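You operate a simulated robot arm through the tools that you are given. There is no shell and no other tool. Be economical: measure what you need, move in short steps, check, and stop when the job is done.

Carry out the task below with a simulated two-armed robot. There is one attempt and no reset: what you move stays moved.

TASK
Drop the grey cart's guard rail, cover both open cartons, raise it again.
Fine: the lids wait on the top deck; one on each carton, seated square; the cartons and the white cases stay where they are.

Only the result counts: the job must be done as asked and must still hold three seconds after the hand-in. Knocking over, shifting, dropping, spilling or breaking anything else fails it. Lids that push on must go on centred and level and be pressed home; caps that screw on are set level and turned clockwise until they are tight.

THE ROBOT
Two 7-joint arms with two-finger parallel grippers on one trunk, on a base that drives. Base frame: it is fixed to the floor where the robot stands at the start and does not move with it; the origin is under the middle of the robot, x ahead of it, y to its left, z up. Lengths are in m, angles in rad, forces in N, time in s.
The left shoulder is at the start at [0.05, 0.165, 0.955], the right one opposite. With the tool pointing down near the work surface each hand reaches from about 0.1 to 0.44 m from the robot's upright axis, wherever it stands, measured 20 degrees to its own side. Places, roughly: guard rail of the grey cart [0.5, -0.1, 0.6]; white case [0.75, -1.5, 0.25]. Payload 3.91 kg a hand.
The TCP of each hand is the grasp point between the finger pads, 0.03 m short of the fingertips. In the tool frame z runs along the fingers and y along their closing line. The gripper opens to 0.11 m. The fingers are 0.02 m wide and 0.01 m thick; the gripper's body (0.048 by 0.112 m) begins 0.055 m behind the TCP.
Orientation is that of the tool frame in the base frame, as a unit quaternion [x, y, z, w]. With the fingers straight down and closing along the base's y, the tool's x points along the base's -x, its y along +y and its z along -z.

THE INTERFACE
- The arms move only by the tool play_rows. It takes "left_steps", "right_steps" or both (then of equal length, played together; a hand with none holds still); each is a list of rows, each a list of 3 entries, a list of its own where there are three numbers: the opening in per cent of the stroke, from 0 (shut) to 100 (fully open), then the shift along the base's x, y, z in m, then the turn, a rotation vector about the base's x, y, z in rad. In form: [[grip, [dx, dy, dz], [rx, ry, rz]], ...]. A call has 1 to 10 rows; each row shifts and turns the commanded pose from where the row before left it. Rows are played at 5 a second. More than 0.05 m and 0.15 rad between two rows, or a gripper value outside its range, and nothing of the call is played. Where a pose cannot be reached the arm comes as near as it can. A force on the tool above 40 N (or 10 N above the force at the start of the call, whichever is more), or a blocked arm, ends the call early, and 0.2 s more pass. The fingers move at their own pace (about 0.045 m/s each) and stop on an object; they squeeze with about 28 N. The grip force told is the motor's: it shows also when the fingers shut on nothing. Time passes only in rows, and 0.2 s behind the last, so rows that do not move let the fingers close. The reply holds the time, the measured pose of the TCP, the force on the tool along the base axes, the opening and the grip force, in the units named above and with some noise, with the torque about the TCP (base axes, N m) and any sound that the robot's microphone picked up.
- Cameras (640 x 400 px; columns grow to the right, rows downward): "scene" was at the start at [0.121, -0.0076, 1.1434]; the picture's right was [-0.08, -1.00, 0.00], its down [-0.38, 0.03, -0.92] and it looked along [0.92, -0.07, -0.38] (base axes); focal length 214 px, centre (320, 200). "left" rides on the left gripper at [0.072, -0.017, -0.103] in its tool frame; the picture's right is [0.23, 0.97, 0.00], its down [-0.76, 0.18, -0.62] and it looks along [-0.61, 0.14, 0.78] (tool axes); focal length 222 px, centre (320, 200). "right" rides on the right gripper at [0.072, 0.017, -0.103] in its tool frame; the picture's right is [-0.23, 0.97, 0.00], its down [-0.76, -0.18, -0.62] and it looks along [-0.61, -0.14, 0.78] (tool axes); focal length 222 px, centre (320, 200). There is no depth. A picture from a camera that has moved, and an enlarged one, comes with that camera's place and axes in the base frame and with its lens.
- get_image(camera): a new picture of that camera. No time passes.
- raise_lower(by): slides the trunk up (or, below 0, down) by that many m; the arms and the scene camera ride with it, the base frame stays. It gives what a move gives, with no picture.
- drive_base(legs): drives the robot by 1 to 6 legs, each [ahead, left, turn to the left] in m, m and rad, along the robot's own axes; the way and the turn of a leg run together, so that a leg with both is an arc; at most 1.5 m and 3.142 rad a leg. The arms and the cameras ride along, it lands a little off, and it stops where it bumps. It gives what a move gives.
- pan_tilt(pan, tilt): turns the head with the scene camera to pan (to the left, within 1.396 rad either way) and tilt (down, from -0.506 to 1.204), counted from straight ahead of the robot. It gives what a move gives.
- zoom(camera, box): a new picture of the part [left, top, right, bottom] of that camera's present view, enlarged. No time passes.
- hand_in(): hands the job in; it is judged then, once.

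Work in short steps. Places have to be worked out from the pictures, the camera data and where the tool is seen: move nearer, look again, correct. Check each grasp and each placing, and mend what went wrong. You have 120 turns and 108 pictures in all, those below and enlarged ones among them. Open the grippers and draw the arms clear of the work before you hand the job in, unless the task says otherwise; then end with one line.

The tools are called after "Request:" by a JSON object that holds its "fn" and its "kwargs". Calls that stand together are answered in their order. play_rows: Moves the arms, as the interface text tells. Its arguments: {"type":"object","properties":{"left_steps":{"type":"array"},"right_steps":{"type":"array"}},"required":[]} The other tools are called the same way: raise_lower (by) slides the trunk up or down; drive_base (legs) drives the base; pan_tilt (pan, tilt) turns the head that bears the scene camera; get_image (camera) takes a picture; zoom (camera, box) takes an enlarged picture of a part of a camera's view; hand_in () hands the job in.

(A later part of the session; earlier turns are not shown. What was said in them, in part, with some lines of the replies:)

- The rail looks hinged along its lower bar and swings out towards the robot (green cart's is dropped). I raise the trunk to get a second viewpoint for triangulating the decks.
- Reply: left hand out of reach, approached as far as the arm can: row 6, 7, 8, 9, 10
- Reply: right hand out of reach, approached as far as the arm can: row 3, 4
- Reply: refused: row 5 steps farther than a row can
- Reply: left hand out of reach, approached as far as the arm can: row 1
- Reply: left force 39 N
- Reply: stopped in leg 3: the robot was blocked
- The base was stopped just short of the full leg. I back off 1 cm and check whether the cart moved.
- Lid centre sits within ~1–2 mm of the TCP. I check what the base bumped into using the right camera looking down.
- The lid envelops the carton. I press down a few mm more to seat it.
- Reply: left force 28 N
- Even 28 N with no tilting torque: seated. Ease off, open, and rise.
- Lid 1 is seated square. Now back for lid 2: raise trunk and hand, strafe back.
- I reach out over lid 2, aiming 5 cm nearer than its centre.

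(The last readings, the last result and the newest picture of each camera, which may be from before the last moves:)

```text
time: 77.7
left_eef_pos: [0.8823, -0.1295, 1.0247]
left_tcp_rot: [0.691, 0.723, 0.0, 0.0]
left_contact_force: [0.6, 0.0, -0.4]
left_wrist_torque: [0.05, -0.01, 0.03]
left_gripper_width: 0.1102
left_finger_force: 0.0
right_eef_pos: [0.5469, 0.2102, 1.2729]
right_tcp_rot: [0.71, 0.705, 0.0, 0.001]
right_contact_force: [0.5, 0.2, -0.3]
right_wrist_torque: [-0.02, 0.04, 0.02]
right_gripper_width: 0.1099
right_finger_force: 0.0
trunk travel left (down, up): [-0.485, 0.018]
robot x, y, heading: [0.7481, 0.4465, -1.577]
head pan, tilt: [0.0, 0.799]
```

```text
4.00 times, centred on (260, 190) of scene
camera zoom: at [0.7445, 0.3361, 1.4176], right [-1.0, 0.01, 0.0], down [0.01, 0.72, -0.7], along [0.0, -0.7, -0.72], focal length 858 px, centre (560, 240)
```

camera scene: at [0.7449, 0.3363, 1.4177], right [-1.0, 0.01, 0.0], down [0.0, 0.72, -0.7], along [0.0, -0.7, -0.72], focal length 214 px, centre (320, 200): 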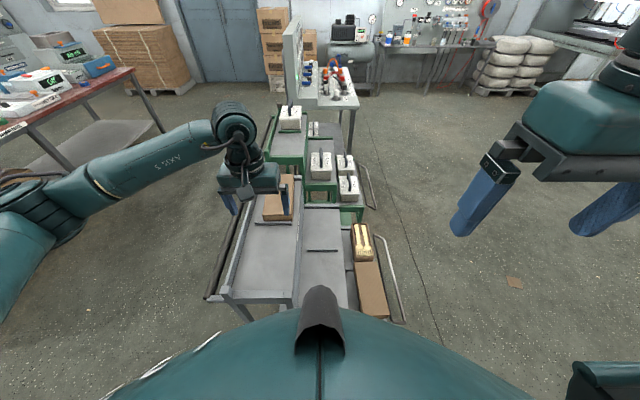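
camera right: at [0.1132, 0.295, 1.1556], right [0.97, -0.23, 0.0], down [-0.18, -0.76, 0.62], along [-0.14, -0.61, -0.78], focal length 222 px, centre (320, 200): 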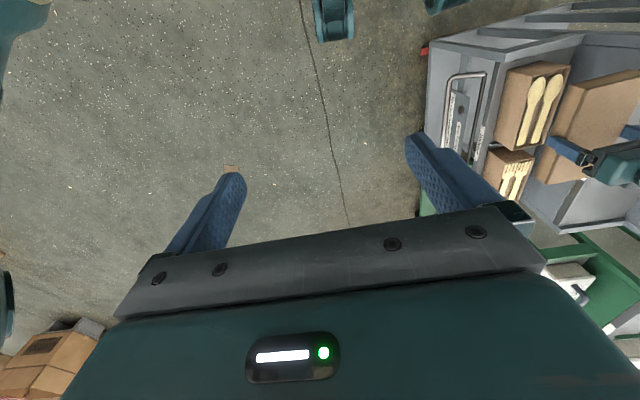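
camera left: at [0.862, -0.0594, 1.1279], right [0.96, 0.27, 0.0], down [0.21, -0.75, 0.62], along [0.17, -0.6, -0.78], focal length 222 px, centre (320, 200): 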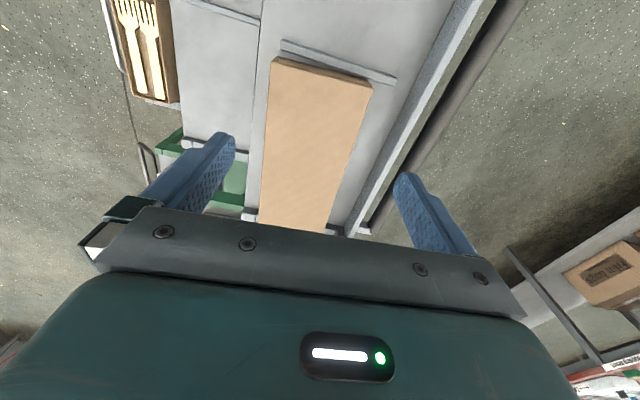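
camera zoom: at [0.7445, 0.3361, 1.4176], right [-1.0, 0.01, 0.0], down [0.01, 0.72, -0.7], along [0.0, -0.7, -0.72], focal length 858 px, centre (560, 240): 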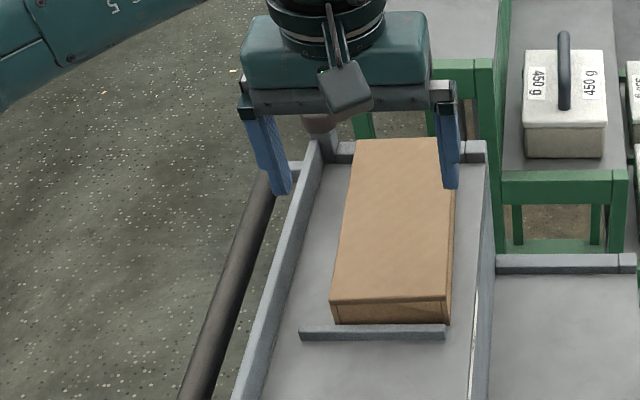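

Lid 2: centre ≈(0.881, −0.188), yaw ≈+0.06. I shift to (0.879, −0.145) and descend part-way.

Request:
{"fn": "play_rows", "kwargs": {"left_steps": [[95, [-0.003, -0.015, -0.02], [0, 0, 0.01]], [95, [0, 0, -0.03], [0, 0, 0]], [95, [0, 0, -0.025], [0, 0, 0]]]}}

Request:
{"fn": "zoom", "kwargs": {"camera": "scene", "box": [220, 150, 320, 240]}}

Request:
{"fn": "get_image", "kwargs": {"camera": "left"}}

```text
time: 78.5
left_eef_pos: [0.8791, -0.145, 0.9512]
left_tcp_rot: [0.687, 0.726, 0.0, 0.0]
left_contact_force: [0.9, -0.2, 0.0]
left_wrist_torque: [0.03, 0.01, -0.03]
left_gripper_width: 0.1046
left_finger_force: 0.2
right_eef_pos: [0.5475, 0.21, 1.2726]
right_tcp_rot: [0.71, 0.704, 0.0, 0.001]
right_contact_force: [0.0, 0.1, -0.8]
right_wrist_torque: [-0.01, -0.01, -0.01]
right_gripper_width: 0.1098
right_finger_force: 0.0
trunk travel left (down, up): [-0.485, 0.018]
robot x, y, heading: [0.7438, 0.4511, -1.574]
head pan, tilt: [0.0, 0.799]
```

```text
4.44 times, centred on (270, 195) of scene
camera zoom: at [0.7448, 0.3362, 1.4177], right [-1.0, 0.01, 0.0], down [0.01, 0.72, -0.7], along [0.0, -0.7, -0.72], focal length 953 px, centre (542, 222)
```

zoom: 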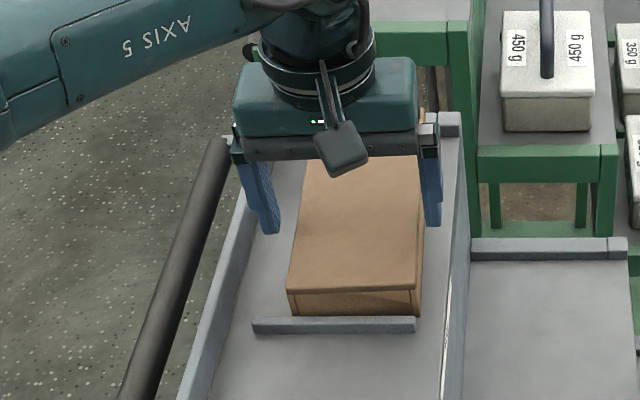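

```text
40 pictures are left
camera left: at [0.8577, -0.0755, 1.0535], right [0.96, 0.28, 0.0], down [0.22, -0.75, 0.62], along [0.18, -0.6, -0.78], focal length 222 px, centre (320, 200)
```

left: 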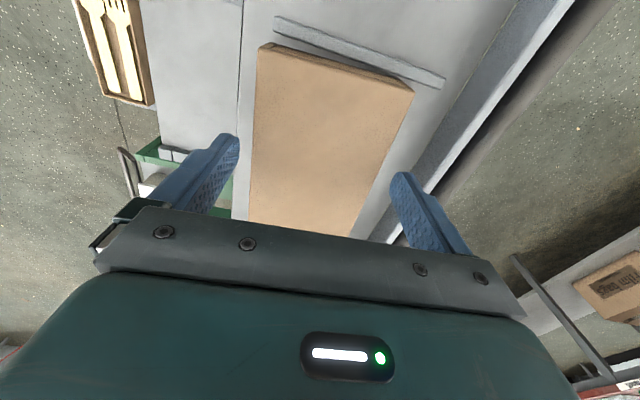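

Well straddled; nudge −2 mm in x, descend and close.

Request:
{"fn": "play_rows", "kwargs": {"left_steps": [[95, [-0.002, 0, -0.012], [0, 0, 0]], [95, [0, 0, -0.012], [0, 0, 0]], [95, [0, 0, -0.007], [0, 0, 0]], [70, [0, 0, 0], [0, 0, 0]], [60, [0, 0, 0], [0, 0, 0]], [60, [0, 0, 0], [0, 0, 0]], [60, [0, 0, 0], [0, 0, 0]]]}}

```text
time: 80.1
left_eef_pos: [0.876, -0.1439, 0.9196]
left_tcp_rot: [0.687, 0.726, 0.0, 0.001]
left_contact_force: [0.1, -0.4, 0.5]
left_wrist_torque: [-0.04, 0.0, -0.02]
left_gripper_width: 0.0893
left_finger_force: 27.8
right_eef_pos: [0.5471, 0.2104, 1.2731]
right_tcp_rot: [0.71, 0.704, 0.0, 0.001]
right_contact_force: [0.1, -0.3, -0.2]
right_wrist_torque: [-0.03, -0.02, 0.03]
right_gripper_width: 0.11
right_finger_force: 0.0
trunk travel left (down, up): [-0.485, 0.018]
robot x, y, heading: [0.7423, 0.4462, -1.575]
head pan, tilt: [0.0, 0.799]
```

Gripped at 89.3 mm. Lift and look.

Request:
{"fn": "play_rows", "kwargs": {"left_steps": [[60, [0, 0, 0.02], [0, 0, 0]], [60, [0, 0, 0.03], [0, 0, 0]], [60, [0, 0, 0.04], [0, 0, 0]], [60, [0, 0, 0.04], [0, 0, 0]]]}}

Request:
{"fn": "zoom", "kwargs": {"camera": "scene", "box": [220, 140, 320, 230]}}

Request:
{"fn": "zoom", "kwargs": {"camera": "left", "box": [160, 0, 480, 240]}}

```text
time: 81.1
left_eef_pos: [0.8765, -0.1442, 1.0488]
left_tcp_rot: [0.687, 0.727, 0.0, 0.002]
left_contact_force: [-0.6, -0.5, -0.4]
left_wrist_torque: [-0.03, 0.01, -0.01]
left_gripper_width: 0.089
left_finger_force: 28.0
right_eef_pos: [0.5478, 0.2114, 1.2721]
right_tcp_rot: [0.71, 0.704, 0.0, 0.001]
right_contact_force: [-0.9, 0.4, -0.6]
right_wrist_torque: [-0.03, 0.03, 0.0]
right_gripper_width: 0.1098
right_finger_force: 0.0
trunk travel left (down, up): [-0.485, 0.018]
robot x, y, heading: [0.7491, 0.4449, -1.575]
head pan, tilt: [0.0, 0.799]
```

```text
4.44 times, centred on (270, 185) of scene
camera zoom: at [0.7448, 0.3369, 1.4177], right [-1.0, 0.01, 0.0], down [0.01, 0.72, -0.7], along [0.0, -0.7, -0.72], focal length 953 px, centre (542, 267)
```

zoom: 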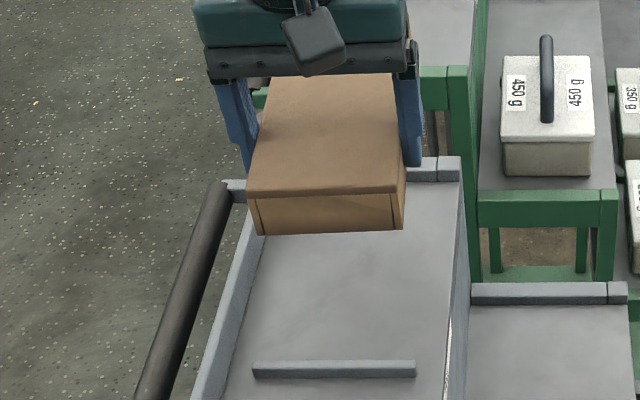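

```text
1.67 times, centred on (320, 120) of left
camera zoom: at [0.8555, -0.0743, 1.1522], right [0.96, 0.28, 0.0], down [0.22, -0.75, 0.62], along [0.18, -0.6, -0.78], focal length 370 px, centre (320, 333)
```

zoom: 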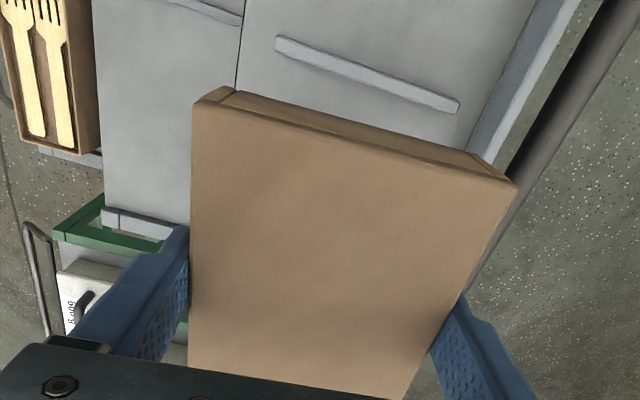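

Lid 2 is held level; its centre is ≈0.046 m beyond the TCP. I retract a bit, strafe to the carton column.

Request:
{"fn": "play_rows", "kwargs": {"left_steps": [[60, [0, 0.04, 0.005], [0, 0, -0.01]], [60, [0, 0.04, 0.005], [0, 0, 0]], [60, [0, 0.04, 0], [0, 0, 0]]]}}

Request:
{"fn": "drive_base", "kwargs": {"legs": [[0, -0.445, 0]]}}

Request:
{"fn": "play_rows", "kwargs": {"left_steps": [[60, [0.04, 0, 0], [0, 0, 0]], [60, [0.04, 0, 0], [0, 0, 0]], [60, [0.035, 0, 0], [0, 0, 0]]]}}

Request:
{"fn": "zoom", "kwargs": {"camera": "scene", "box": [160, 160, 310, 310]}}

Request:
{"fn": "zoom", "kwargs": {"camera": "right", "box": [440, 0, 640, 180]}}

```text
time: 81.9
left_eef_pos: [0.8767, -0.0248, 1.0602]
left_tcp_rot: [0.69, 0.724, -0.001, 0.0]
left_contact_force: [-0.2, 0.6, 0.5]
left_wrist_torque: [0.03, -0.04, 0.02]
left_gripper_width: 0.0893
left_finger_force: 28.3
right_eef_pos: [0.5483, 0.2111, 1.2733]
right_tcp_rot: [0.71, 0.704, -0.002, 0.001]
right_contact_force: [-0.1, 0.3, 0.2]
right_wrist_torque: [0.03, 0.02, 0.01]
right_gripper_width: 0.1099
right_finger_force: 0.1
trunk travel left (down, up): [-0.485, 0.018]
robot x, y, heading: [0.7458, 0.4458, -1.577]
head pan, tilt: [0.0, 0.799]
```

```text
time: 86.3
left_eef_pos: [0.4311, -0.0218, 1.0584]
left_tcp_rot: [0.691, 0.723, 0.0, 0.0]
left_contact_force: [-0.4, 0.0, -0.8]
left_wrist_torque: [0.03, 0.0, 0.01]
left_gripper_width: 0.0894
left_finger_force: 28.0
right_eef_pos: [0.1017, 0.2156, 1.2721]
right_tcp_rot: [0.71, 0.704, 0.0, 0.002]
right_contact_force: [-0.3, -0.5, 0.8]
right_wrist_torque: [0.04, -0.01, 0.04]
right_gripper_width: 0.1099
right_finger_force: 0.1
trunk travel left (down, up): [-0.485, 0.018]
robot x, y, heading: [0.3054, 0.4505, -1.582]
head pan, tilt: [0.0, 0.799]
```

```text
time: 87.1
left_eef_pos: [0.5487, -0.0208, 1.0582]
left_tcp_rot: [0.692, 0.722, -0.001, 0.001]
left_contact_force: [-0.2, 0.1, 0.0]
left_wrist_torque: [0.0, 0.01, -0.02]
left_gripper_width: 0.0894
left_finger_force: 28.1
right_eef_pos: [0.1038, 0.2143, 1.2732]
right_tcp_rot: [0.71, 0.704, -0.002, 0.001]
right_contact_force: [0.1, -0.7, 0.7]
right_wrist_torque: [0.01, -0.01, 0.01]
right_gripper_width: 0.1103
right_finger_force: 0.0
trunk travel left (down, up): [-0.485, 0.018]
robot x, y, heading: [0.3033, 0.4521, -1.581]
head pan, tilt: [0.0, 0.799]
```

```text
2.67 times, centred on (235, 235) of scene
camera zoom: at [0.3021, 0.3405, 1.4177], right [-1.0, 0.01, 0.0], down [0.01, 0.72, -0.7], along [-0.01, -0.7, -0.72], focal length 572 px, centre (547, 107)
```

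zoom: 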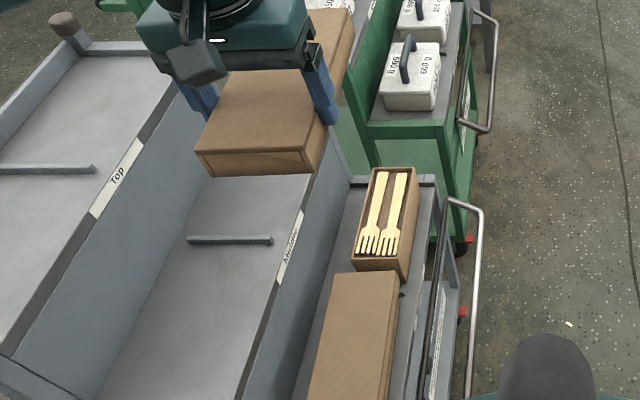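

```text
2.22 times, centred on (540, 90) of right
camera zoom: at [0.1206, 0.288, 1.3758], right [0.97, -0.24, 0.0], down [-0.19, -0.76, 0.62], along [-0.15, -0.61, -0.78], focal length 494 px, centre (-169, 444)
```

zoom: 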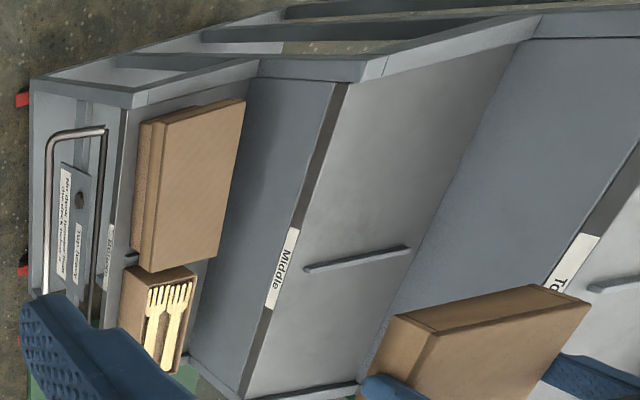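

I magnify to measure carton 2 relative to the seated lid 1 (whose pose is known).

Request:
{"fn": "zoom", "kwargs": {"camera": "scene", "box": [225, 215, 285, 275]}}

```text
6.67 times, centred on (255, 245) of scene
camera zoom: at [0.3021, 0.3405, 1.4177], right [-1.0, 0.01, 0.0], down [0.01, 0.72, -0.7], along [-0.01, -0.7, -0.72], focal length 1430 px, centre (753, -100)
```

zoom: 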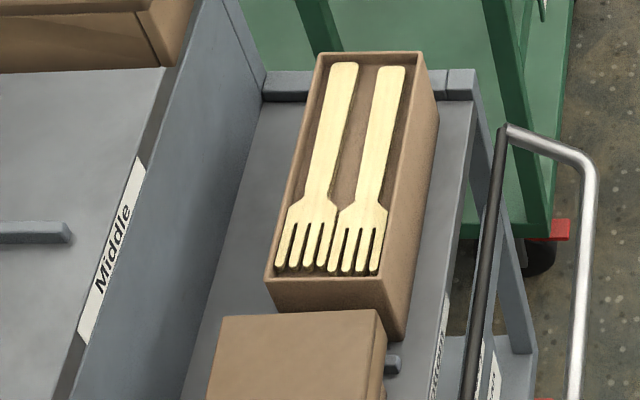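

Carton 2: centre ≈(0.558, −0.192), yaw ≈+0.01. Target TCP ≈(0.558, −0.145). I move there high up, then lower the trunk.

Request:
{"fn": "play_rows", "kwargs": {"left_steps": [[60, [0.003, -0.035, 0], [0, 0, -0.035]], [60, [0.003, -0.035, 0], [0, 0, 0]], [60, [0.003, -0.035, 0], [0, 0, 0]], [60, [0, -0.019, 0], [0, 0, 0]]]}}

Request:
{"fn": "raise_lower", "kwargs": {"by": -0.22}}

Request:
{"fn": "get_image", "kwargs": {"camera": "scene"}}

```text
time: 88.1
left_eef_pos: [0.5569, -0.1439, 1.0591]
left_tcp_rot: [0.705, 0.709, 0.001, 0.0]
left_contact_force: [0.1, -0.2, -0.6]
left_wrist_torque: [-0.01, -0.02, -0.01]
left_gripper_width: 0.0892
left_finger_force: 28.2
right_eef_pos: [0.1023, 0.2133, 1.2708]
right_tcp_rot: [0.711, 0.704, 0.0, 0.002]
right_contact_force: [-0.6, 0.0, 0.0]
right_wrist_torque: [-0.02, 0.0, -0.02]
right_gripper_width: 0.1103
right_finger_force: 0.0
trunk travel left (down, up): [-0.485, 0.018]
robot x, y, heading: [0.304, 0.4552, -1.585]
head pan, tilt: [0.0, 0.799]
```

```text
time: 90.4
left_eef_pos: [0.5574, -0.1435, 0.8381]
left_tcp_rot: [0.705, 0.71, 0.0, 0.0]
left_contact_force: [0.2, -0.2, 0.3]
left_wrist_torque: [0.03, 0.0, 0.0]
left_gripper_width: 0.0891
left_finger_force: 28.0
right_eef_pos: [0.1013, 0.2144, 1.0528]
right_tcp_rot: [0.71, 0.704, 0.0, 0.002]
right_contact_force: [-0.1, 0.5, -0.5]
right_wrist_torque: [-0.02, -0.01, 0.0]
right_gripper_width: 0.1099
right_finger_force: 0.0
trunk travel left (down, up): [-0.265, 0.238]
robot x, y, heading: [0.3043, 0.4482, -1.583]
head pan, tilt: [0.0, 0.799]
```

```text
34 pictures are left
camera scene: at [0.3013, 0.3403, 1.1978], right [-1.0, 0.01, 0.0], down [0.01, 0.72, -0.7], along [-0.01, -0.7, -0.72], focal length 214 px, centre (320, 200)
```

scene: 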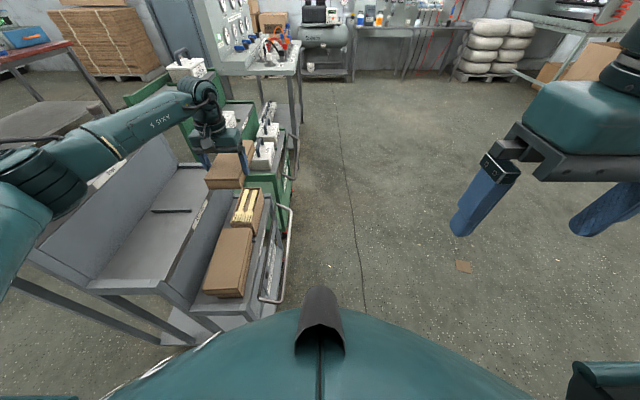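

Descend to hover height.

Request:
{"fn": "play_rows", "kwargs": {"left_steps": [[60, [0, -0.001, -0.035], [0, 0, 0]], [60, [0, 0, -0.035], [0, 0, 0]], [60, [0, 0, -0.035], [0, 0, 0]], [60, [0, 0, -0.03], [0, 0, 0]]]}}

Request:
{"fn": "zoom", "kwargs": {"camera": "scene", "box": [190, 150, 300, 250]}}

Request:
{"fn": "get_image", "kwargs": {"camera": "left"}}

```text
time: 91.4
left_eef_pos: [0.558, -0.145, 0.7046]
left_tcp_rot: [0.704, 0.71, 0.0, 0.001]
left_contact_force: [-0.1, 0.2, -0.2]
left_wrist_torque: [0.0, -0.01, -0.04]
left_gripper_width: 0.0892
left_finger_force: 27.9
right_eef_pos: [0.1028, 0.214, 1.0517]
right_tcp_rot: [0.711, 0.704, 0.0, 0.001]
right_contact_force: [0.5, -0.1, 0.1]
right_wrist_torque: [-0.02, -0.02, -0.01]
right_gripper_width: 0.1101
right_finger_force: 0.0
trunk travel left (down, up): [-0.265, 0.238]
robot x, y, heading: [0.302, 0.4508, -1.582]
head pan, tilt: [0.0, 0.799]
```

```text
4.00 times, centred on (245, 200) of scene
camera zoom: at [0.3014, 0.3401, 1.1977], right [-1.0, 0.01, 0.0], down [0.01, 0.72, -0.7], along [-0.01, -0.7, -0.72], focal length 858 px, centre (620, 200)
```

zoom: 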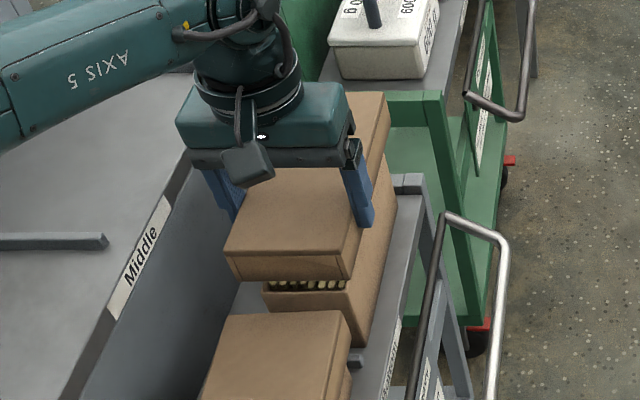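

```text
32 pictures are left
camera left: at [0.5401, -0.0746, 0.8062], right [0.97, 0.23, 0.0], down [0.18, -0.76, 0.62], along [0.15, -0.61, -0.78], focal length 222 px, centre (320, 200)
```

left: 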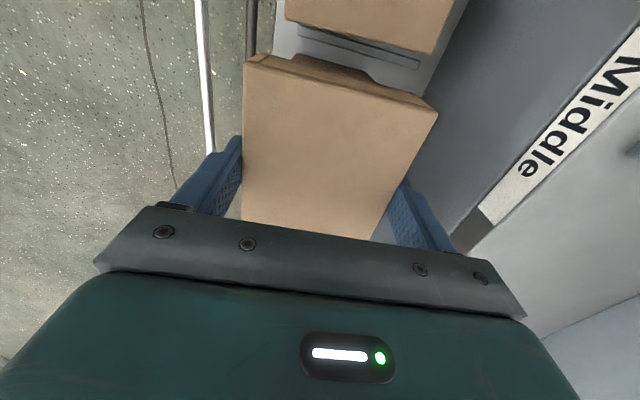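

Geometry agrees. Lower gently past the rim height.

Request:
{"fn": "play_rows", "kwargs": {"left_steps": [[60, [0, 0, -0.015], [0, 0, 0]], [60, [0, 0, -0.01], [0, 0, 0]], [60, [0, 0, -0.006], [0, 0, 0]], [60, [0, 0, -0.004], [0, 0, 0]]]}}

```text
time: 92.4
left_eef_pos: [0.5562, -0.1458, 0.668]
left_tcp_rot: [0.704, 0.71, 0.0, 0.001]
left_contact_force: [1.1, -0.2, 0.0]
left_wrist_torque: [0.02, 0.02, 0.02]
left_gripper_width: 0.0894
left_finger_force: 28.5
right_eef_pos: [0.1035, 0.2151, 1.0529]
right_tcp_rot: [0.71, 0.705, -0.001, 0.0]
right_contact_force: [-0.4, -0.7, 0.2]
right_wrist_torque: [0.0, 0.02, -0.01]
right_gripper_width: 0.1101
right_finger_force: 0.0
trunk travel left (down, up): [-0.265, 0.238]
robot x, y, heading: [0.3033, 0.4509, -1.579]
head pan, tilt: [0.0, 0.799]
```

No contact; the skirt is past the rim. Continue down to the seat.

Request:
{"fn": "play_rows", "kwargs": {"left_steps": [[60, [0, 0, -0.006], [0, 0, 0]], [60, [0, 0, -0.006], [0, 0, 0]], [60, [0, 0, -0.005], [0, 0, 0]]]}}

```text
time: 93.2
left_eef_pos: [0.5562, -0.1455, 0.6514]
left_tcp_rot: [0.704, 0.71, 0.0, -0.001]
left_contact_force: [-0.9, 1.0, -0.6]
left_wrist_torque: [0.01, 0.01, -0.03]
left_gripper_width: 0.0892
left_finger_force: 28.0
right_eef_pos: [0.102, 0.2147, 1.0522]
right_tcp_rot: [0.71, 0.705, 0.0, 0.003]
right_contact_force: [-0.5, -1.0, -0.5]
right_wrist_torque: [0.0, -0.02, -0.02]
right_gripper_width: 0.1096
right_finger_force: 0.1
trunk travel left (down, up): [-0.265, 0.238]
robot x, y, heading: [0.3045, 0.4525, -1.58]
head pan, tilt: [0.0, 0.799]
```

Request:
{"fn": "play_rows", "kwargs": {"left_steps": [[60, [0, 0, -0.003], [0, 0, 0]], [60, [0, 0, -0.003], [0, 0, 0]]]}}

```text
time: 93.8
left_eef_pos: [0.5573, -0.1473, 0.649]
left_tcp_rot: [0.704, 0.71, -0.002, 0.001]
left_contact_force: [1.5, 3.6, 17.8]
left_wrist_torque: [0.58, -0.07, -0.06]
left_gripper_width: 0.0893
left_finger_force: 28.3
right_eef_pos: [0.1026, 0.2165, 1.0528]
right_tcp_rot: [0.71, 0.704, -0.001, 0.002]
right_contact_force: [0.7, -0.9, -0.1]
right_wrist_torque: [0.0, -0.01, -0.03]
right_gripper_width: 0.11
right_finger_force: 0.0
trunk travel left (down, up): [-0.265, 0.238]
robot x, y, heading: [0.3045, 0.445, -1.582]
head pan, tilt: [0.0, 0.799]
```

Contact at seat height, pressure toward the near edge as expected from the off-centre grip. Release, rise, and inspect.

Request:
{"fn": "play_rows", "kwargs": {"left_steps": [[60, [0, 0, 0.003], [0, 0, 0]], [95, [0, 0, 0], [0, 0, 0]], [95, [0, 0, 0], [0, 0, 0]], [95, [0, 0, 0], [0, 0, 0]], [95, [0, 0, 0.03], [0, 0, 0]], [95, [0, 0, 0.04], [0, 0, 0]], [95, [0, 0, 0.03], [0, 0, 0]]]}}

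Request:
{"fn": "zoom", "kwargs": {"camera": "scene", "box": [180, 160, 300, 310]}}

Request:
{"fn": "zoom", "kwargs": {"camera": "right", "box": [480, 50, 640, 210]}}

```text
time: 95.4
left_eef_pos: [0.5561, -0.1459, 0.7492]
left_tcp_rot: [0.704, 0.71, 0.0, 0.0]
left_contact_force: [-0.6, -0.2, -0.5]
left_wrist_torque: [0.0, 0.01, 0.04]
left_gripper_width: 0.1044
left_finger_force: 0.2
right_eef_pos: [0.104, 0.2147, 1.0535]
right_tcp_rot: [0.71, 0.704, 0.0, 0.002]
right_contact_force: [-0.6, -0.2, 0.9]
right_wrist_torque: [0.02, 0.0, 0.0]
right_gripper_width: 0.1101
right_finger_force: 0.0
trunk travel left (down, up): [-0.265, 0.238]
robot x, y, heading: [0.3069, 0.4495, -1.585]
head pan, tilt: [0.0, 0.799]
```

```text
2.67 times, centred on (240, 235) of scene
camera zoom: at [0.3013, 0.3404, 1.1977], right [-1.0, 0.01, 0.0], down [0.01, 0.72, -0.7], along [-0.01, -0.7, -0.72], focal length 572 px, centre (533, 107)
```

zoom: 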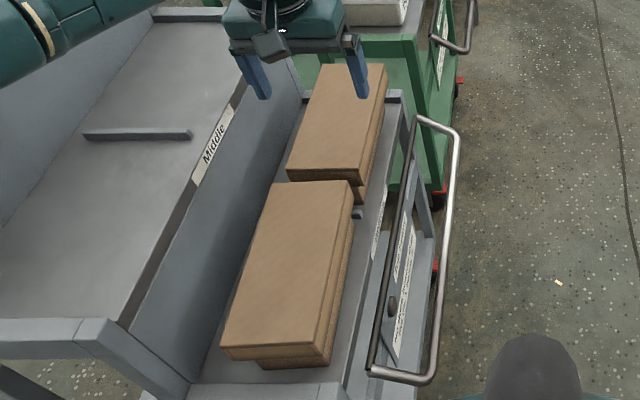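

```text
2.50 times, centred on (560, 130) of right
camera zoom: at [0.1198, 0.2878, 1.1556], right [0.97, -0.24, 0.0], down [-0.19, -0.76, 0.62], along [-0.15, -0.61, -0.78], focal length 555 px, centre (-280, 375)
```

zoom: 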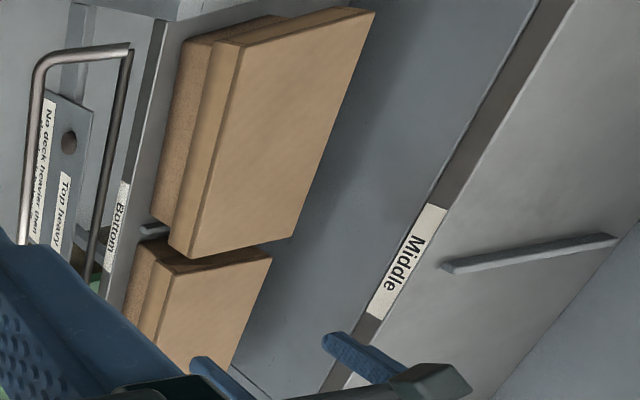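

Both lids are on. I press lid 2 at its middle with closed fingers to make sure it is home.

Request:
{"fn": "play_rows", "kwargs": {"left_steps": [[0, [0.002, -0.03, 0], [0, 0, 0]], [0, [0, -0.025, 0], [0, 0, 0]], [0, [0, 0, 0], [0, 0, 0]], [0, [0, 0, 0], [0, 0, 0]], [0, [0, 0, 0], [0, 0, 0]], [0, [0, 0, -0.03], [0, 0, 0]], [0, [0, 0, -0.03], [0, 0, 0]], [0, [0, 0, -0.01], [0, 0, 0]]]}}

Request:
{"fn": "play_rows", "kwargs": {"left_steps": [[0, [0, 0, -0.004], [0, 0, 0]], [0, [0, 0, -0.004], [0, 0, 0]], [0, [0, 0, -0.003], [0, 0, 0]]]}}

```text
time: 97.2
left_eef_pos: [0.5557, -0.1888, 0.6928]
left_tcp_rot: [0.704, 0.71, -0.001, 0.001]
left_contact_force: [-0.5, 0.8, 0.4]
left_wrist_torque: [-0.04, 0.02, 0.0]
left_gripper_width: 0.0
left_finger_force: 28.0
left hand out of reach, approached as far as the arm can: row 6, 7
right_eef_pos: [0.1028, 0.2146, 1.0527]
right_tcp_rot: [0.71, 0.704, 0.0, 0.0]
right_contact_force: [-0.4, -0.3, -0.6]
right_wrist_torque: [0.01, 0.02, 0.01]
right_gripper_width: 0.11
right_finger_force: 0.0
trunk travel left (down, up): [-0.265, 0.238]
robot x, y, heading: [0.3028, 0.4519, -1.579]
head pan, tilt: [0.0, 0.799]
```

```text
time: 98.0
left_eef_pos: [0.5556, -0.1861, 0.6814]
left_tcp_rot: [0.704, 0.71, -0.001, 0.002]
left_contact_force: [-0.3, -1.1, 0.6]
left_wrist_torque: [0.02, 0.0, 0.01]
left_gripper_width: 0.0001
left_finger_force: 28.3
left hand out of reach, approached as far as the arm can: row 1
right_eef_pos: [0.1037, 0.2145, 1.0516]
right_tcp_rot: [0.711, 0.704, -0.001, 0.001]
right_contact_force: [-0.9, -0.6, -0.1]
right_wrist_torque: [0.01, -0.01, -0.01]
right_gripper_width: 0.1102
right_finger_force: 0.0
trunk travel left (down, up): [-0.265, 0.238]
robot x, y, heading: [0.3013, 0.4531, -1.582]
head pan, tilt: [0.0, 0.799]
```

At the reach limit; I move 1 cm nearer and keep pressing down in small steps.

Request:
{"fn": "play_rows", "kwargs": {"left_steps": [[0, [0, 0.008, 0], [0, 0, 0]], [0, [0, 0, -0.004], [0, 0, 0]], [0, [0, 0, -0.004], [0, 0, 0]], [0, [0, 0, -0.003], [0, 0, 0]], [0, [0, 0, -0.002], [0, 0, 0]]]}}

```text
time: 99.1
left_eef_pos: [0.5569, -0.1793, 0.6769]
left_tcp_rot: [0.703, 0.711, -0.004, 0.003]
left_contact_force: [-0.3, 11.1, 21.5]
left_wrist_torque: [0.42, -0.02, 0.02]
left_gripper_width: 0.0
left_finger_force: 28.2
right_eef_pos: [0.1021, 0.2177, 1.0528]
right_tcp_rot: [0.71, 0.704, -0.001, 0.002]
right_contact_force: [-0.5, 0.5, 0.1]
right_wrist_torque: [-0.04, -0.05, -0.05]
right_gripper_width: 0.1098
right_finger_force: 0.1
trunk travel left (down, up): [-0.265, 0.238]
robot x, y, heading: [0.3018, 0.4476, -1.577]
head pan, tilt: [0.0, 0.799]
stopped in row 5 (left hand): the force on the tool passed its limit at 42 N (the readings are from after the stop); the commanded pose is now the measured one
```

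Lid 2 is firmly home (tips stopped at z≈0.647). I lift away, raise the trunk and drive back to the front to raise the rail.

Request:
{"fn": "play_rows", "kwargs": {"left_steps": [[0, [0, 0, 0.04], [0, 0, 0]], [0, [0, 0, 0.045], [0, 0, 0]], [0, [0, 0, 0.045], [0, 0, 0]]]}}

Request:
{"fn": "zoom", "kwargs": {"camera": "scene", "box": [180, 160, 300, 310]}}

Request:
{"fn": "raise_lower", "kwargs": {"by": 0.22}}

Request:
{"fn": "play_rows", "kwargs": {"left_steps": [[0, [-0.03, 0.04, 0], [0, 0, 0]], [0, [-0.03, 0.04, 0], [0, 0, 0]], [0, [-0.03, 0.04, 0], [0, 0, 0]], [0, [0, 0.04, 0], [0, 0, 0]]]}}

```text
time: 99.9
left_eef_pos: [0.5581, -0.1788, 0.8031]
left_tcp_rot: [0.704, 0.711, -0.003, 0.002]
left_contact_force: [-0.4, -1.0, -0.4]
left_wrist_torque: [0.01, 0.03, 0.04]
left_gripper_width: 0.0
left_finger_force: 28.1
right_eef_pos: [0.1018, 0.2148, 1.053]
right_tcp_rot: [0.71, 0.704, 0.0, 0.001]
right_contact_force: [0.7, 0.2, 0.1]
right_wrist_torque: [-0.01, -0.03, 0.01]
right_gripper_width: 0.1101
right_finger_force: 0.0
trunk travel left (down, up): [-0.265, 0.238]
robot x, y, heading: [0.3047, 0.4511, -1.578]
head pan, tilt: [0.0, 0.799]
```

```text
2.67 times, centred on (240, 235) of scene
camera zoom: at [0.3013, 0.3406, 1.1977], right [-1.0, 0.01, 0.0], down [0.01, 0.72, -0.7], along [-0.01, -0.7, -0.72], focal length 572 px, centre (533, 107)
```

zoom: 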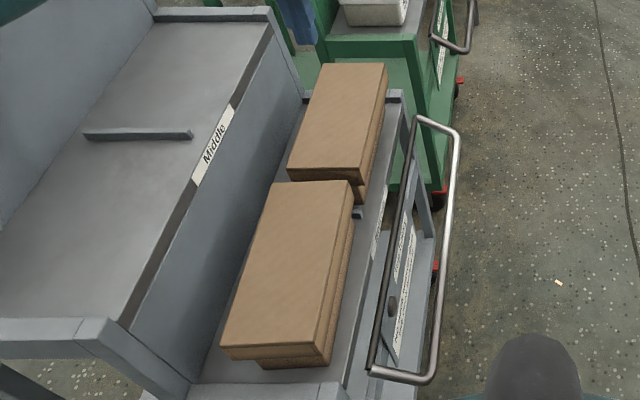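

```text
time: 102.2
left_eef_pos: [0.5577, -0.1795, 1.0227]
left_tcp_rot: [0.703, 0.711, -0.001, 0.003]
left_contact_force: [0.6, -0.5, -0.3]
left_wrist_torque: [-0.02, 0.04, -0.01]
left_gripper_width: 0.0004
left_finger_force: 28.3
right_eef_pos: [0.1036, 0.2146, 1.2724]
right_tcp_rot: [0.71, 0.704, 0.0, 0.001]
right_contact_force: [0.9, -0.8, 0.1]
right_wrist_torque: [-0.01, 0.02, -0.02]
right_gripper_width: 0.1097
right_finger_force: 0.0
trunk travel left (down, up): [-0.485, 0.018]
robot x, y, heading: [0.3, 0.452, -1.578]
head pan, tilt: [0.0, 0.799]
```

```text
time: 103.2
left_eef_pos: [0.4715, -0.0182, 1.0256]
left_tcp_rot: [0.703, 0.711, -0.003, 0.004]
left_contact_force: [0.8, -0.4, 0.2]
left_wrist_torque: [0.0, -0.02, -0.02]
left_gripper_width: 0.0
left_finger_force: 28.1
right_eef_pos: [0.1045, 0.2162, 1.274]
right_tcp_rot: [0.71, 0.704, -0.002, 0.001]
right_contact_force: [0.4, 1.0, 0.7]
right_wrist_torque: [-0.03, 0.01, 0.02]
right_gripper_width: 0.11
right_finger_force: 0.0
trunk travel left (down, up): [-0.485, 0.018]
robot x, y, heading: [0.3015, 0.4547, -1.577]
head pan, tilt: [0.0, 0.799]
```

From the side the gripper closes along x naturally, so I can raise the rail from here. Bar now at x≈0.418, z≈0.516; I position above it and lower the trunk.

Request:
{"fn": "play_rows", "kwargs": {"left_steps": [[40, [-0.027, 0.009, 0], [0, 0, 0]], [40, [-0.026, 0.009, 0], [0, 0, 0]], [40, [0, 0, 0], [0, 0, 0]]]}}

Request:
{"fn": "raise_lower", "kwargs": {"by": -0.24}}

Request:
{"fn": "play_rows", "kwargs": {"left_steps": [[40, [0, 0, -0.04], [0, 0, 0]], [40, [0, 0, -0.04], [0, 0, 0]], [40, [0, 0, -0.04], [0, 0, 0]], [40, [0, 0, -0.04], [0, 0, 0]]]}}

Request:
{"fn": "get_image", "kwargs": {"camera": "left"}}

Request:
{"fn": "get_image", "kwargs": {"camera": "scene"}}

```text
time: 104.0
left_eef_pos: [0.4155, -0.0014, 1.0221]
left_tcp_rot: [0.703, 0.711, -0.003, 0.002]
left_contact_force: [-0.3, -0.2, -0.3]
left_wrist_torque: [-0.01, 0.01, 0.03]
left_gripper_width: 0.0442
left_finger_force: 0.0
right_eef_pos: [0.1027, 0.2142, 1.2719]
right_tcp_rot: [0.71, 0.704, 0.0, 0.001]
right_contact_force: [0.6, -0.1, -0.3]
right_wrist_torque: [-0.02, -0.01, -0.01]
right_gripper_width: 0.11
right_finger_force: 0.1
trunk travel left (down, up): [-0.485, 0.018]
robot x, y, heading: [0.3024, 0.4487, -1.577]
head pan, tilt: [0.0, 0.799]
```

```text
time: 106.5
left_eef_pos: [0.4157, -0.001, 0.7829]
left_tcp_rot: [0.703, 0.711, -0.003, 0.003]
left_contact_force: [0.4, 0.5, 0.0]
left_wrist_torque: [0.01, -0.01, 0.0]
left_gripper_width: 0.0439
left_finger_force: 0.1
right_eef_pos: [0.1038, 0.2146, 1.0317]
right_tcp_rot: [0.711, 0.704, 0.0, 0.001]
right_contact_force: [-0.2, 0.7, 0.1]
right_wrist_torque: [0.0, 0.0, 0.03]
right_gripper_width: 0.1098
right_finger_force: 0.1
trunk travel left (down, up): [-0.245, 0.258]
robot x, y, heading: [0.3027, 0.4521, -1.579]
head pan, tilt: [0.0, 0.799]
```

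```text
time: 107.5
left_eef_pos: [0.4132, -0.0024, 0.6245]
left_tcp_rot: [0.703, 0.711, -0.003, 0.003]
left_contact_force: [0.1, -0.1, -0.1]
left_wrist_torque: [0.0, 0.0, -0.02]
left_gripper_width: 0.0439
left_finger_force: 0.1
right_eef_pos: [0.1021, 0.2158, 1.0329]
right_tcp_rot: [0.71, 0.704, 0.0, 0.002]
right_contact_force: [0.5, 0.0, 0.6]
right_wrist_torque: [-0.01, -0.02, 0.01]
right_gripper_width: 0.1101
right_finger_force: 0.1
trunk travel left (down, up): [-0.245, 0.258]
robot x, y, heading: [0.3044, 0.4505, -1.578]
head pan, tilt: [0.0, 0.799]
```

```text
28 pictures are left
camera left: at [0.396, 0.0687, 0.7254], right [0.97, 0.24, 0.0], down [0.19, -0.76, 0.63], along [0.15, -0.61, -0.78], focal length 222 px, centre (320, 200)
```

left: 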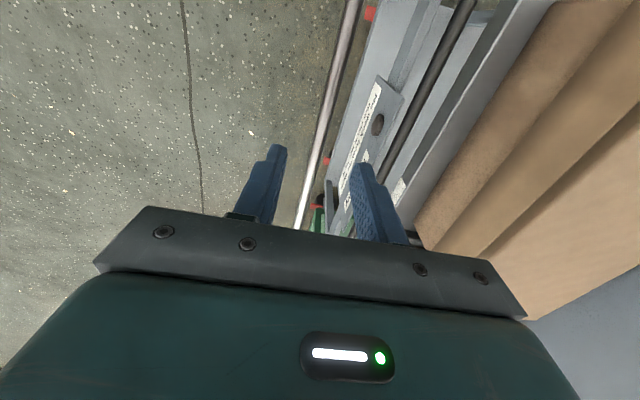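

```text
27 pictures are left
camera scene: at [0.3015, 0.3404, 1.1777], right [-1.0, 0.01, 0.0], down [0.01, 0.72, -0.7], along [-0.01, -0.7, -0.72], focal length 214 px, centre (320, 200)
```

scene: 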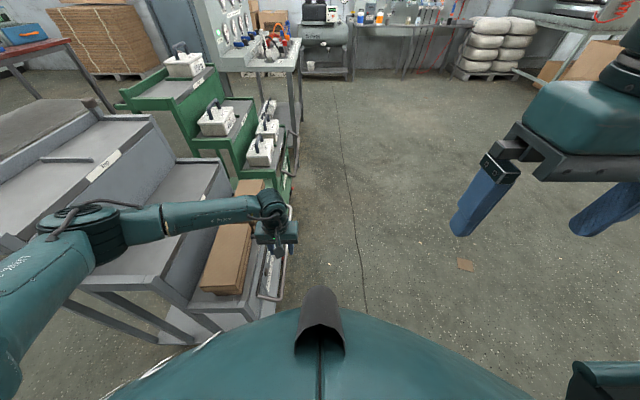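

Bar lies between the fingers. Lower onto it and close.

Request:
{"fn": "play_rows", "kwargs": {"left_steps": [[40, [0.002, 0, -0.035], [0, 0, 0]], [40, [0.002, 0, -0.035], [0, 0, 0]], [40, [0, 0, -0.033], [0, 0, 0]]]}}

Request:
{"fn": "get_image", "kwargs": {"camera": "left"}}

```text
time: 108.3
left_eef_pos: [0.4184, -0.0021, 0.5207]
left_tcp_rot: [0.703, 0.711, -0.003, 0.003]
left_contact_force: [-0.9, -0.4, -0.2]
left_wrist_torque: [-0.01, 0.01, 0.01]
left_gripper_width: 0.0438
left_finger_force: 0.1
right_eef_pos: [0.1026, 0.2152, 1.0327]
right_tcp_rot: [0.711, 0.704, 0.0, 0.001]
right_contact_force: [0.1, 0.5, -0.2]
right_wrist_torque: [0.02, 0.0, -0.01]
right_gripper_width: 0.11
right_finger_force: 0.0
trunk travel left (down, up): [-0.245, 0.258]
robot x, y, heading: [0.3028, 0.4507, -1.576]
head pan, tilt: [0.0, 0.799]
```

```text
26 pictures are left
camera left: at [0.3998, 0.0694, 0.6226], right [0.97, 0.24, 0.0], down [0.19, -0.76, 0.63], along [0.15, -0.61, -0.78], focal length 222 px, centre (320, 200)
```

left: 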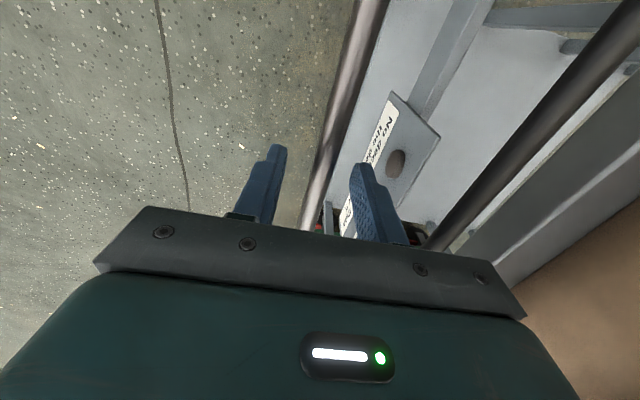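

Bar is centred in the fingers; close on it.

Request:
{"fn": "play_rows", "kwargs": {"left_steps": [[0, [0, 0, 0], [0, 0, 0]], [0, [0, 0, 0], [0, 0, 0]], [0, [0, 0, 0], [0, 0, 0]]]}}

```text
time: 109.2
left_eef_pos: [0.4186, -0.0027, 0.5201]
left_tcp_rot: [0.703, 0.711, -0.003, 0.003]
left_contact_force: [4.1, 0.8, -0.5]
left_wrist_torque: [0.07, 0.0, -0.3]
left_gripper_width: 0.0136
left_finger_force: 41.5
right_eef_pos: [0.1031, 0.2155, 1.0313]
right_tcp_rot: [0.71, 0.704, 0.0, 0.001]
right_contact_force: [0.6, 0.5, 0.2]
right_wrist_torque: [-0.01, -0.02, -0.03]
right_gripper_width: 0.1099
right_finger_force: 0.1
trunk travel left (down, up): [-0.245, 0.258]
robot x, y, heading: [0.3045, 0.4497, -1.581]
head pan, tilt: [0.0, 0.799]
```

Gripped. I raise the rail along the reverse arc, first half.

Request:
{"fn": "play_rows", "kwargs": {"left_steps": [[0, [-0.0076, 0, 0.0118], [0, 0, 0]], [0, [-0.0053, 0, 0.0131], [0, 0, 0]], [0, [-0.0025, 0, 0.014], [0, 0, 0]], [0, [0.0003, 0, 0.0142], [0, 0, 0]], [0, [0.0031, 0, 0.0138], [0, 0, 0]], [0, [0.0058, 0, 0.0129], [0, 0, 0]]]}}

```text
time: 110.5
left_eef_pos: [0.4131, -0.0015, 0.5982]
left_tcp_rot: [0.704, 0.71, -0.003, 0.001]
left_contact_force: [6.6, -1.2, -8.6]
left_wrist_torque: [-0.36, 0.06, -0.34]
left_gripper_width: 0.0138
left_finger_force: 45.3
right_eef_pos: [0.1034, 0.2146, 1.0321]
right_tcp_rot: [0.71, 0.704, 0.0, 0.0]
right_contact_force: [-0.5, -0.7, 0.0]
right_wrist_torque: [0.01, 0.01, 0.02]
right_gripper_width: 0.1101
right_finger_force: 0.1
trunk travel left (down, up): [-0.245, 0.258]
robot x, y, heading: [0.3051, 0.451, -1.581]
head pan, tilt: [0.0, 0.799]
```

Tracking well with modest force; second half to upright.

Request:
{"fn": "play_rows", "kwargs": {"left_steps": [[0, [0.0083, 0, 0.0116], [0, 0, 0]], [0, [0.0103, 0, 0.0096], [0, 0, 0]], [0, [0.0121, 0, 0.0074], [0, 0, 0]], [0, [0.0133, 0, 0.0049], [0, 0, 0]], [0, [0.0105, 0, 0.0018], [0, 0, 0]], [0, [0.0071, 0, 0.0004], [0, 0, 0]]]}}

```text
time: 112.0
left_eef_pos: [0.4761, -0.0025, 0.6389]
left_tcp_rot: [0.703, 0.712, -0.003, 0.005]
left_contact_force: [2.9, 3.2, 32.6]
left_wrist_torque: [0.33, -0.08, -0.48]
left_gripper_width: 0.0136
left_finger_force: 45.3
right_eef_pos: [0.1032, 0.2174, 1.033]
right_tcp_rot: [0.71, 0.704, -0.001, 0.002]
right_contact_force: [0.2, 1.1, 0.3]
right_wrist_torque: [0.03, 0.0, 0.0]
right_gripper_width: 0.1101
right_finger_force: 0.0
trunk travel left (down, up): [-0.245, 0.258]
robot x, y, heading: [0.3078, 0.448, -1.575]
head pan, tilt: [0.0, 0.799]
```

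Nearly upright (x≈0.476). Relieve z and push slightly toward the cart to find the upright stop.

Request:
{"fn": "play_rows", "kwargs": {"left_steps": [[0, [0.002, 0, 0.003], [0, 0, 0]], [0, [0.003, 0, 0], [0, 0, 0]]]}}

```text
time: 112.5
left_eef_pos: [0.4799, -0.001, 0.6389]
left_tcp_rot: [0.704, 0.71, -0.004, 0.004]
left_contact_force: [-1.4, -3.8, 12.5]
left_wrist_torque: [-1.06, 0.14, -0.38]
left_gripper_width: 0.0136
left_finger_force: 45.2
right_eef_pos: [0.1018, 0.2152, 1.0327]
right_tcp_rot: [0.71, 0.704, 0.0, 0.002]
right_contact_force: [-0.2, 0.7, 0.6]
right_wrist_torque: [-0.01, 0.0, -0.02]
right_gripper_width: 0.1098
right_finger_force: 0.1
trunk travel left (down, up): [-0.245, 0.258]
robot x, y, heading: [0.3006, 0.4506, -1.583]
head pan, tilt: [0.0, 0.799]
```

Request:
{"fn": "play_rows", "kwargs": {"left_steps": [[0, [0.003, 0, 0], [0, 0, 0]], [0, [0.003, 0, 0], [0, 0, 0]]]}}

Request:
{"fn": "zoom", "kwargs": {"camera": "scene", "box": [200, 170, 320, 310]}}

```text
time: 113.2
left_eef_pos: [0.4811, -0.0027, 0.6396]
left_tcp_rot: [0.705, 0.709, -0.007, -0.001]
left_contact_force: [-26.4, -8.0, 1.7]
left_wrist_torque: [-0.73, 0.39, -0.18]
left_gripper_width: 0.0133
left_finger_force: 45.3
right_eef_pos: [0.1015, 0.2154, 1.0317]
right_tcp_rot: [0.711, 0.703, 0.001, 0.002]
right_contact_force: [0.0, -0.6, -0.3]
right_wrist_torque: [-0.02, 0.03, -0.03]
right_gripper_width: 0.1098
right_finger_force: 0.2
trunk travel left (down, up): [-0.245, 0.258]
robot x, y, heading: [0.2997, 0.4512, -1.583]
head pan, tilt: [0.0, 0.799]
```

```text
2.86 times, centred on (260, 240) of scene
camera zoom: at [0.2996, 0.3403, 1.1775], right [-1.0, 0.01, 0.0], down [0.01, 0.72, -0.7], along [-0.01, -0.7, -0.72], focal length 613 px, centre (491, 86)
```

zoom: 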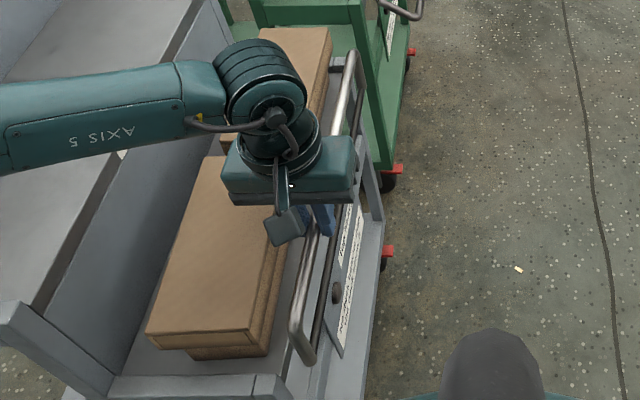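

The upright stop is reached (26 N). I ease off, open only a little (lid is close behind), and rise.

Request:
{"fn": "play_rows", "kwargs": {"left_steps": [[0, [-0.004, 0, 0], [0, 0, 0]], [20, [0, 0, 0], [0, 0, 0]], [20, [0, 0, 0], [0, 0, 0]], [20, [0, 0, 0.02], [0, 0, 0]], [20, [0, 0, 0.03], [0, 0, 0]], [20, [0, 0, 0.04], [0, 0, 0]], [20, [-0.02, 0, 0.04], [0, 0, 0]], [20, [-0.03, 0.03, 0.0], [0, 0, 0]], [20, [-0.03, 0.03, 0.0], [0, 0, 0]], [20, [-0.03, 0.03, 0.0], [0, 0, 0]]]}}

Request:
{"fn": "zoom", "kwargs": {"camera": "scene", "box": [190, 160, 320, 310]}}

```text
time: 115.3
left_eef_pos: [0.373, 0.0889, 0.7691]
left_tcp_rot: [0.703, 0.711, -0.002, 0.003]
left_contact_force: [-0.3, -0.2, 0.8]
left_wrist_torque: [0.01, 0.0, -0.01]
left_gripper_width: 0.022
left_finger_force: 0.0
right_eef_pos: [0.1037, 0.2144, 1.0328]
right_tcp_rot: [0.71, 0.705, -0.001, 0.001]
right_contact_force: [0.5, 0.2, -0.4]
right_wrist_torque: [0.02, 0.01, 0.01]
right_gripper_width: 0.11
right_finger_force: 0.0
trunk travel left (down, up): [-0.245, 0.258]
robot x, y, heading: [0.3055, 0.4521, -1.575]
head pan, tilt: [0.0, 0.799]
```

```text
2.67 times, centred on (255, 235) of scene
camera zoom: at [0.3013, 0.3404, 1.1777], right [-1.0, 0.01, 0.0], down [0.01, 0.72, -0.7], along [-0.01, -0.7, -0.72], focal length 572 px, centre (493, 107)
```

zoom: 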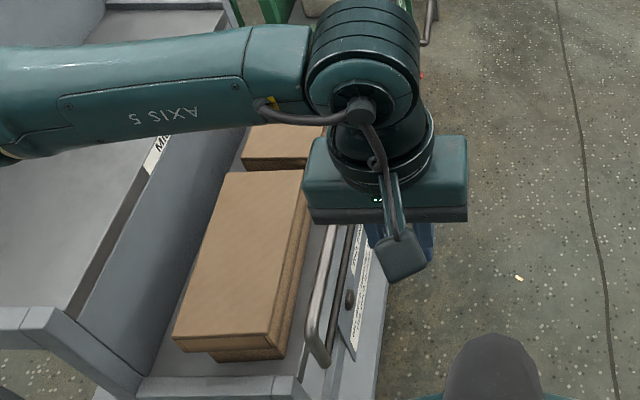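

Rail stays up. I withdraw: raise the trunk, back off, open the gripper, and take a final look.

Request:
{"fn": "raise_lower", "kwargs": {"by": 0.2}}

Request:
{"fn": "play_rows", "kwargs": {"left_steps": [[100, [-0.02, 0.04, 0.0], [0, 0, 0]], [100, [0, 0.04, 0.02], [0, 0, 0]], [100, [0, 0.04, 0.02], [0, 0, 0]]]}}

Request:
{"fn": "drive_base", "kwargs": {"legs": [[-0.15, 0, 0], [0, -0.25, 0.6]]}}

Request:
{"fn": "get_image", "kwargs": {"camera": "scene"}}

```text
time: 117.5
left_eef_pos: [0.3741, 0.0897, 0.9678]
left_tcp_rot: [0.704, 0.71, -0.003, 0.003]
left_contact_force: [-0.1, -0.4, 0.3]
left_wrist_torque: [0.0, -0.01, -0.01]
left_gripper_width: 0.022
left_finger_force: 0.1
right_eef_pos: [0.1031, 0.2151, 1.2326]
right_tcp_rot: [0.711, 0.703, 0.0, 0.001]
right_contact_force: [-0.4, -0.8, -0.2]
right_wrist_torque: [0.03, -0.02, 0.03]
right_gripper_width: 0.1102
right_finger_force: 0.2
trunk travel left (down, up): [-0.445, 0.058]
robot x, y, heading: [0.3021, 0.4495, -1.576]
head pan, tilt: [0.0, 0.799]
```

```text
time: 118.3
left_eef_pos: [0.3533, 0.2099, 1.0084]
left_tcp_rot: [0.703, 0.711, -0.003, 0.002]
left_contact_force: [0.1, -0.7, 0.2]
left_wrist_torque: [0.02, -0.03, 0.0]
left_gripper_width: 0.0927
left_finger_force: 0.1
right_eef_pos: [0.1026, 0.2155, 1.2314]
right_tcp_rot: [0.71, 0.704, 0.001, 0.001]
right_contact_force: [-0.4, -0.3, 1.1]
right_wrist_torque: [-0.02, 0.02, -0.03]
right_gripper_width: 0.11
right_finger_force: 0.1
trunk travel left (down, up): [-0.445, 0.058]
robot x, y, heading: [0.3036, 0.4507, -1.579]
head pan, tilt: [0.0, 0.799]
```

```text
time: 122.1
left_eef_pos: [0.2484, 0.3629, 1.0071]
left_tcp_rot: [0.465, 0.885, -0.002, 0.004]
left_contact_force: [-0.1, 0.3, 0.1]
left_wrist_torque: [0.04, 0.0, -0.02]
left_gripper_width: 0.11
left_finger_force: 0.1
right_eef_pos: [0.038, 0.228, 1.232]
right_tcp_rot: [0.473, 0.881, 0.0, 0.0]
right_contact_force: [-0.3, -0.6, -0.7]
right_wrist_torque: [-0.03, -0.01, -0.03]
right_gripper_width: 0.1099
right_finger_force: 0.2
trunk travel left (down, up): [-0.445, 0.058]
robot x, y, heading: [0.0747, 0.537, -0.99]
head pan, tilt: [0.0, 0.799]
```

```text
23 pictures are left
camera scene: at [0.131, 0.4431, 1.3777], right [-0.83, -0.55, 0.0], down [-0.4, 0.6, -0.7], along [0.38, -0.58, -0.72], focal length 214 px, centre (320, 200)
```

scene: 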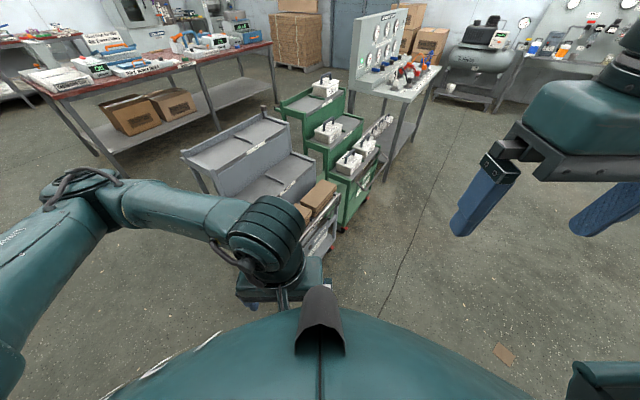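

The arm hides the rail; I back off farther for a clear view.

Request:
{"fn": "drive_base", "kwargs": {"legs": [[-0.3, -0.1, 0.3]]}}

Request:
{"fn": "pan_tilt", "kwargs": {"pan": 0.1, "tilt": 0.6}}

Request:
{"fn": "zoom", "kwargs": {"camera": "scene", "box": [220, 120, 460, 280]}}

```text
time: 124.2
left_eef_pos: [0.0156, 0.5805, 1.0075]
left_tcp_rot: [0.328, 0.945, -0.001, 0.004]
left_contact_force: [-0.4, 0.3, 0.2]
left_wrist_torque: [-0.01, 0.01, -0.03]
left_gripper_width: 0.1099
left_finger_force: 0.1
right_eef_pos: [-0.1454, 0.3893, 1.2319]
right_tcp_rot: [0.336, 0.942, 0.001, 0.001]
right_contact_force: [0.2, -0.4, 0.9]
right_wrist_torque: [-0.04, -0.04, 0.02]
right_gripper_width: 0.1102
right_finger_force: 0.0
trunk travel left (down, up): [-0.445, 0.058]
robot x, y, heading: [-0.2061, 0.6908, -0.686]
head pan, tilt: [0.0, 0.799]
```

```text
time: 125.0
left_eef_pos: [0.0158, 0.5799, 1.0068]
left_tcp_rot: [0.327, 0.945, -0.001, 0.003]
left_contact_force: [0.2, 0.7, 0.9]
left_wrist_torque: [0.0, 0.01, -0.02]
left_gripper_width: 0.11
left_finger_force: 0.1
right_eef_pos: [-0.146, 0.3885, 1.2323]
right_tcp_rot: [0.336, 0.942, 0.0, 0.001]
right_contact_force: [-0.3, 0.1, 0.1]
right_wrist_torque: [0.02, 0.0, 0.02]
right_gripper_width: 0.11
right_finger_force: 0.1
trunk travel left (down, up): [-0.445, 0.058]
robot x, y, heading: [-0.2067, 0.6921, -0.683]
head pan, tilt: [0.099, 0.6]
```

```text
2.50 times, centred on (340, 200) of scene
camera zoom: at [-0.1078, 0.6246, 1.3945], right [-0.55, -0.83, 0.0], down [-0.47, 0.31, -0.82], along [0.69, -0.46, -0.57], focal length 536 px, centre (270, 200)
```

zoom: 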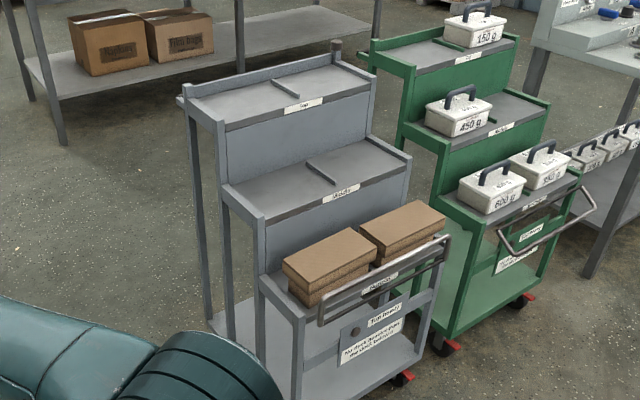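

Rail upright and both lids on; one closer look for squareness.

Request:
{"fn": "zoom", "kwargs": {"camera": "scene", "box": [315, 190, 400, 255]}}

```text
6.15 times, centred on (358, 222) of scene
camera zoom: at [-0.1078, 0.6246, 1.3945], right [-0.55, -0.83, 0.0], down [-0.47, 0.31, -0.82], along [0.69, -0.46, -0.57], focal length 1320 px, centre (89, 62)
```

zoom: 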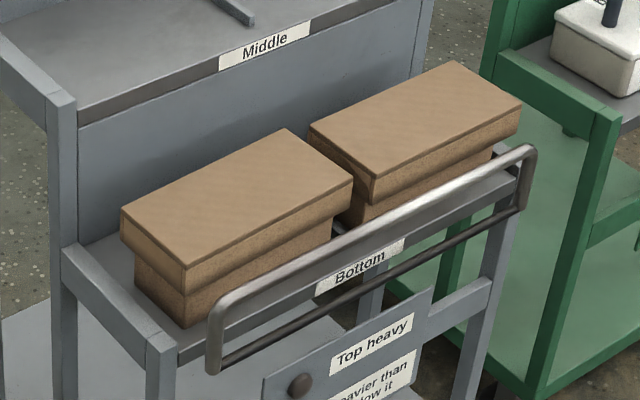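

Both lids sit level and square, the rail is upright and the cases are where they were; the arms are clear and the grippers open, so I hand in.

Request:
{"fn": "hand_in", "kwargs": {}}

```text
The job is handed in.
```

I lowered the guard rail, set and pressed one lid onto each carton, and raised the rail again; in the last pictures the lids are level and square and the cartons and white cases are where they were.
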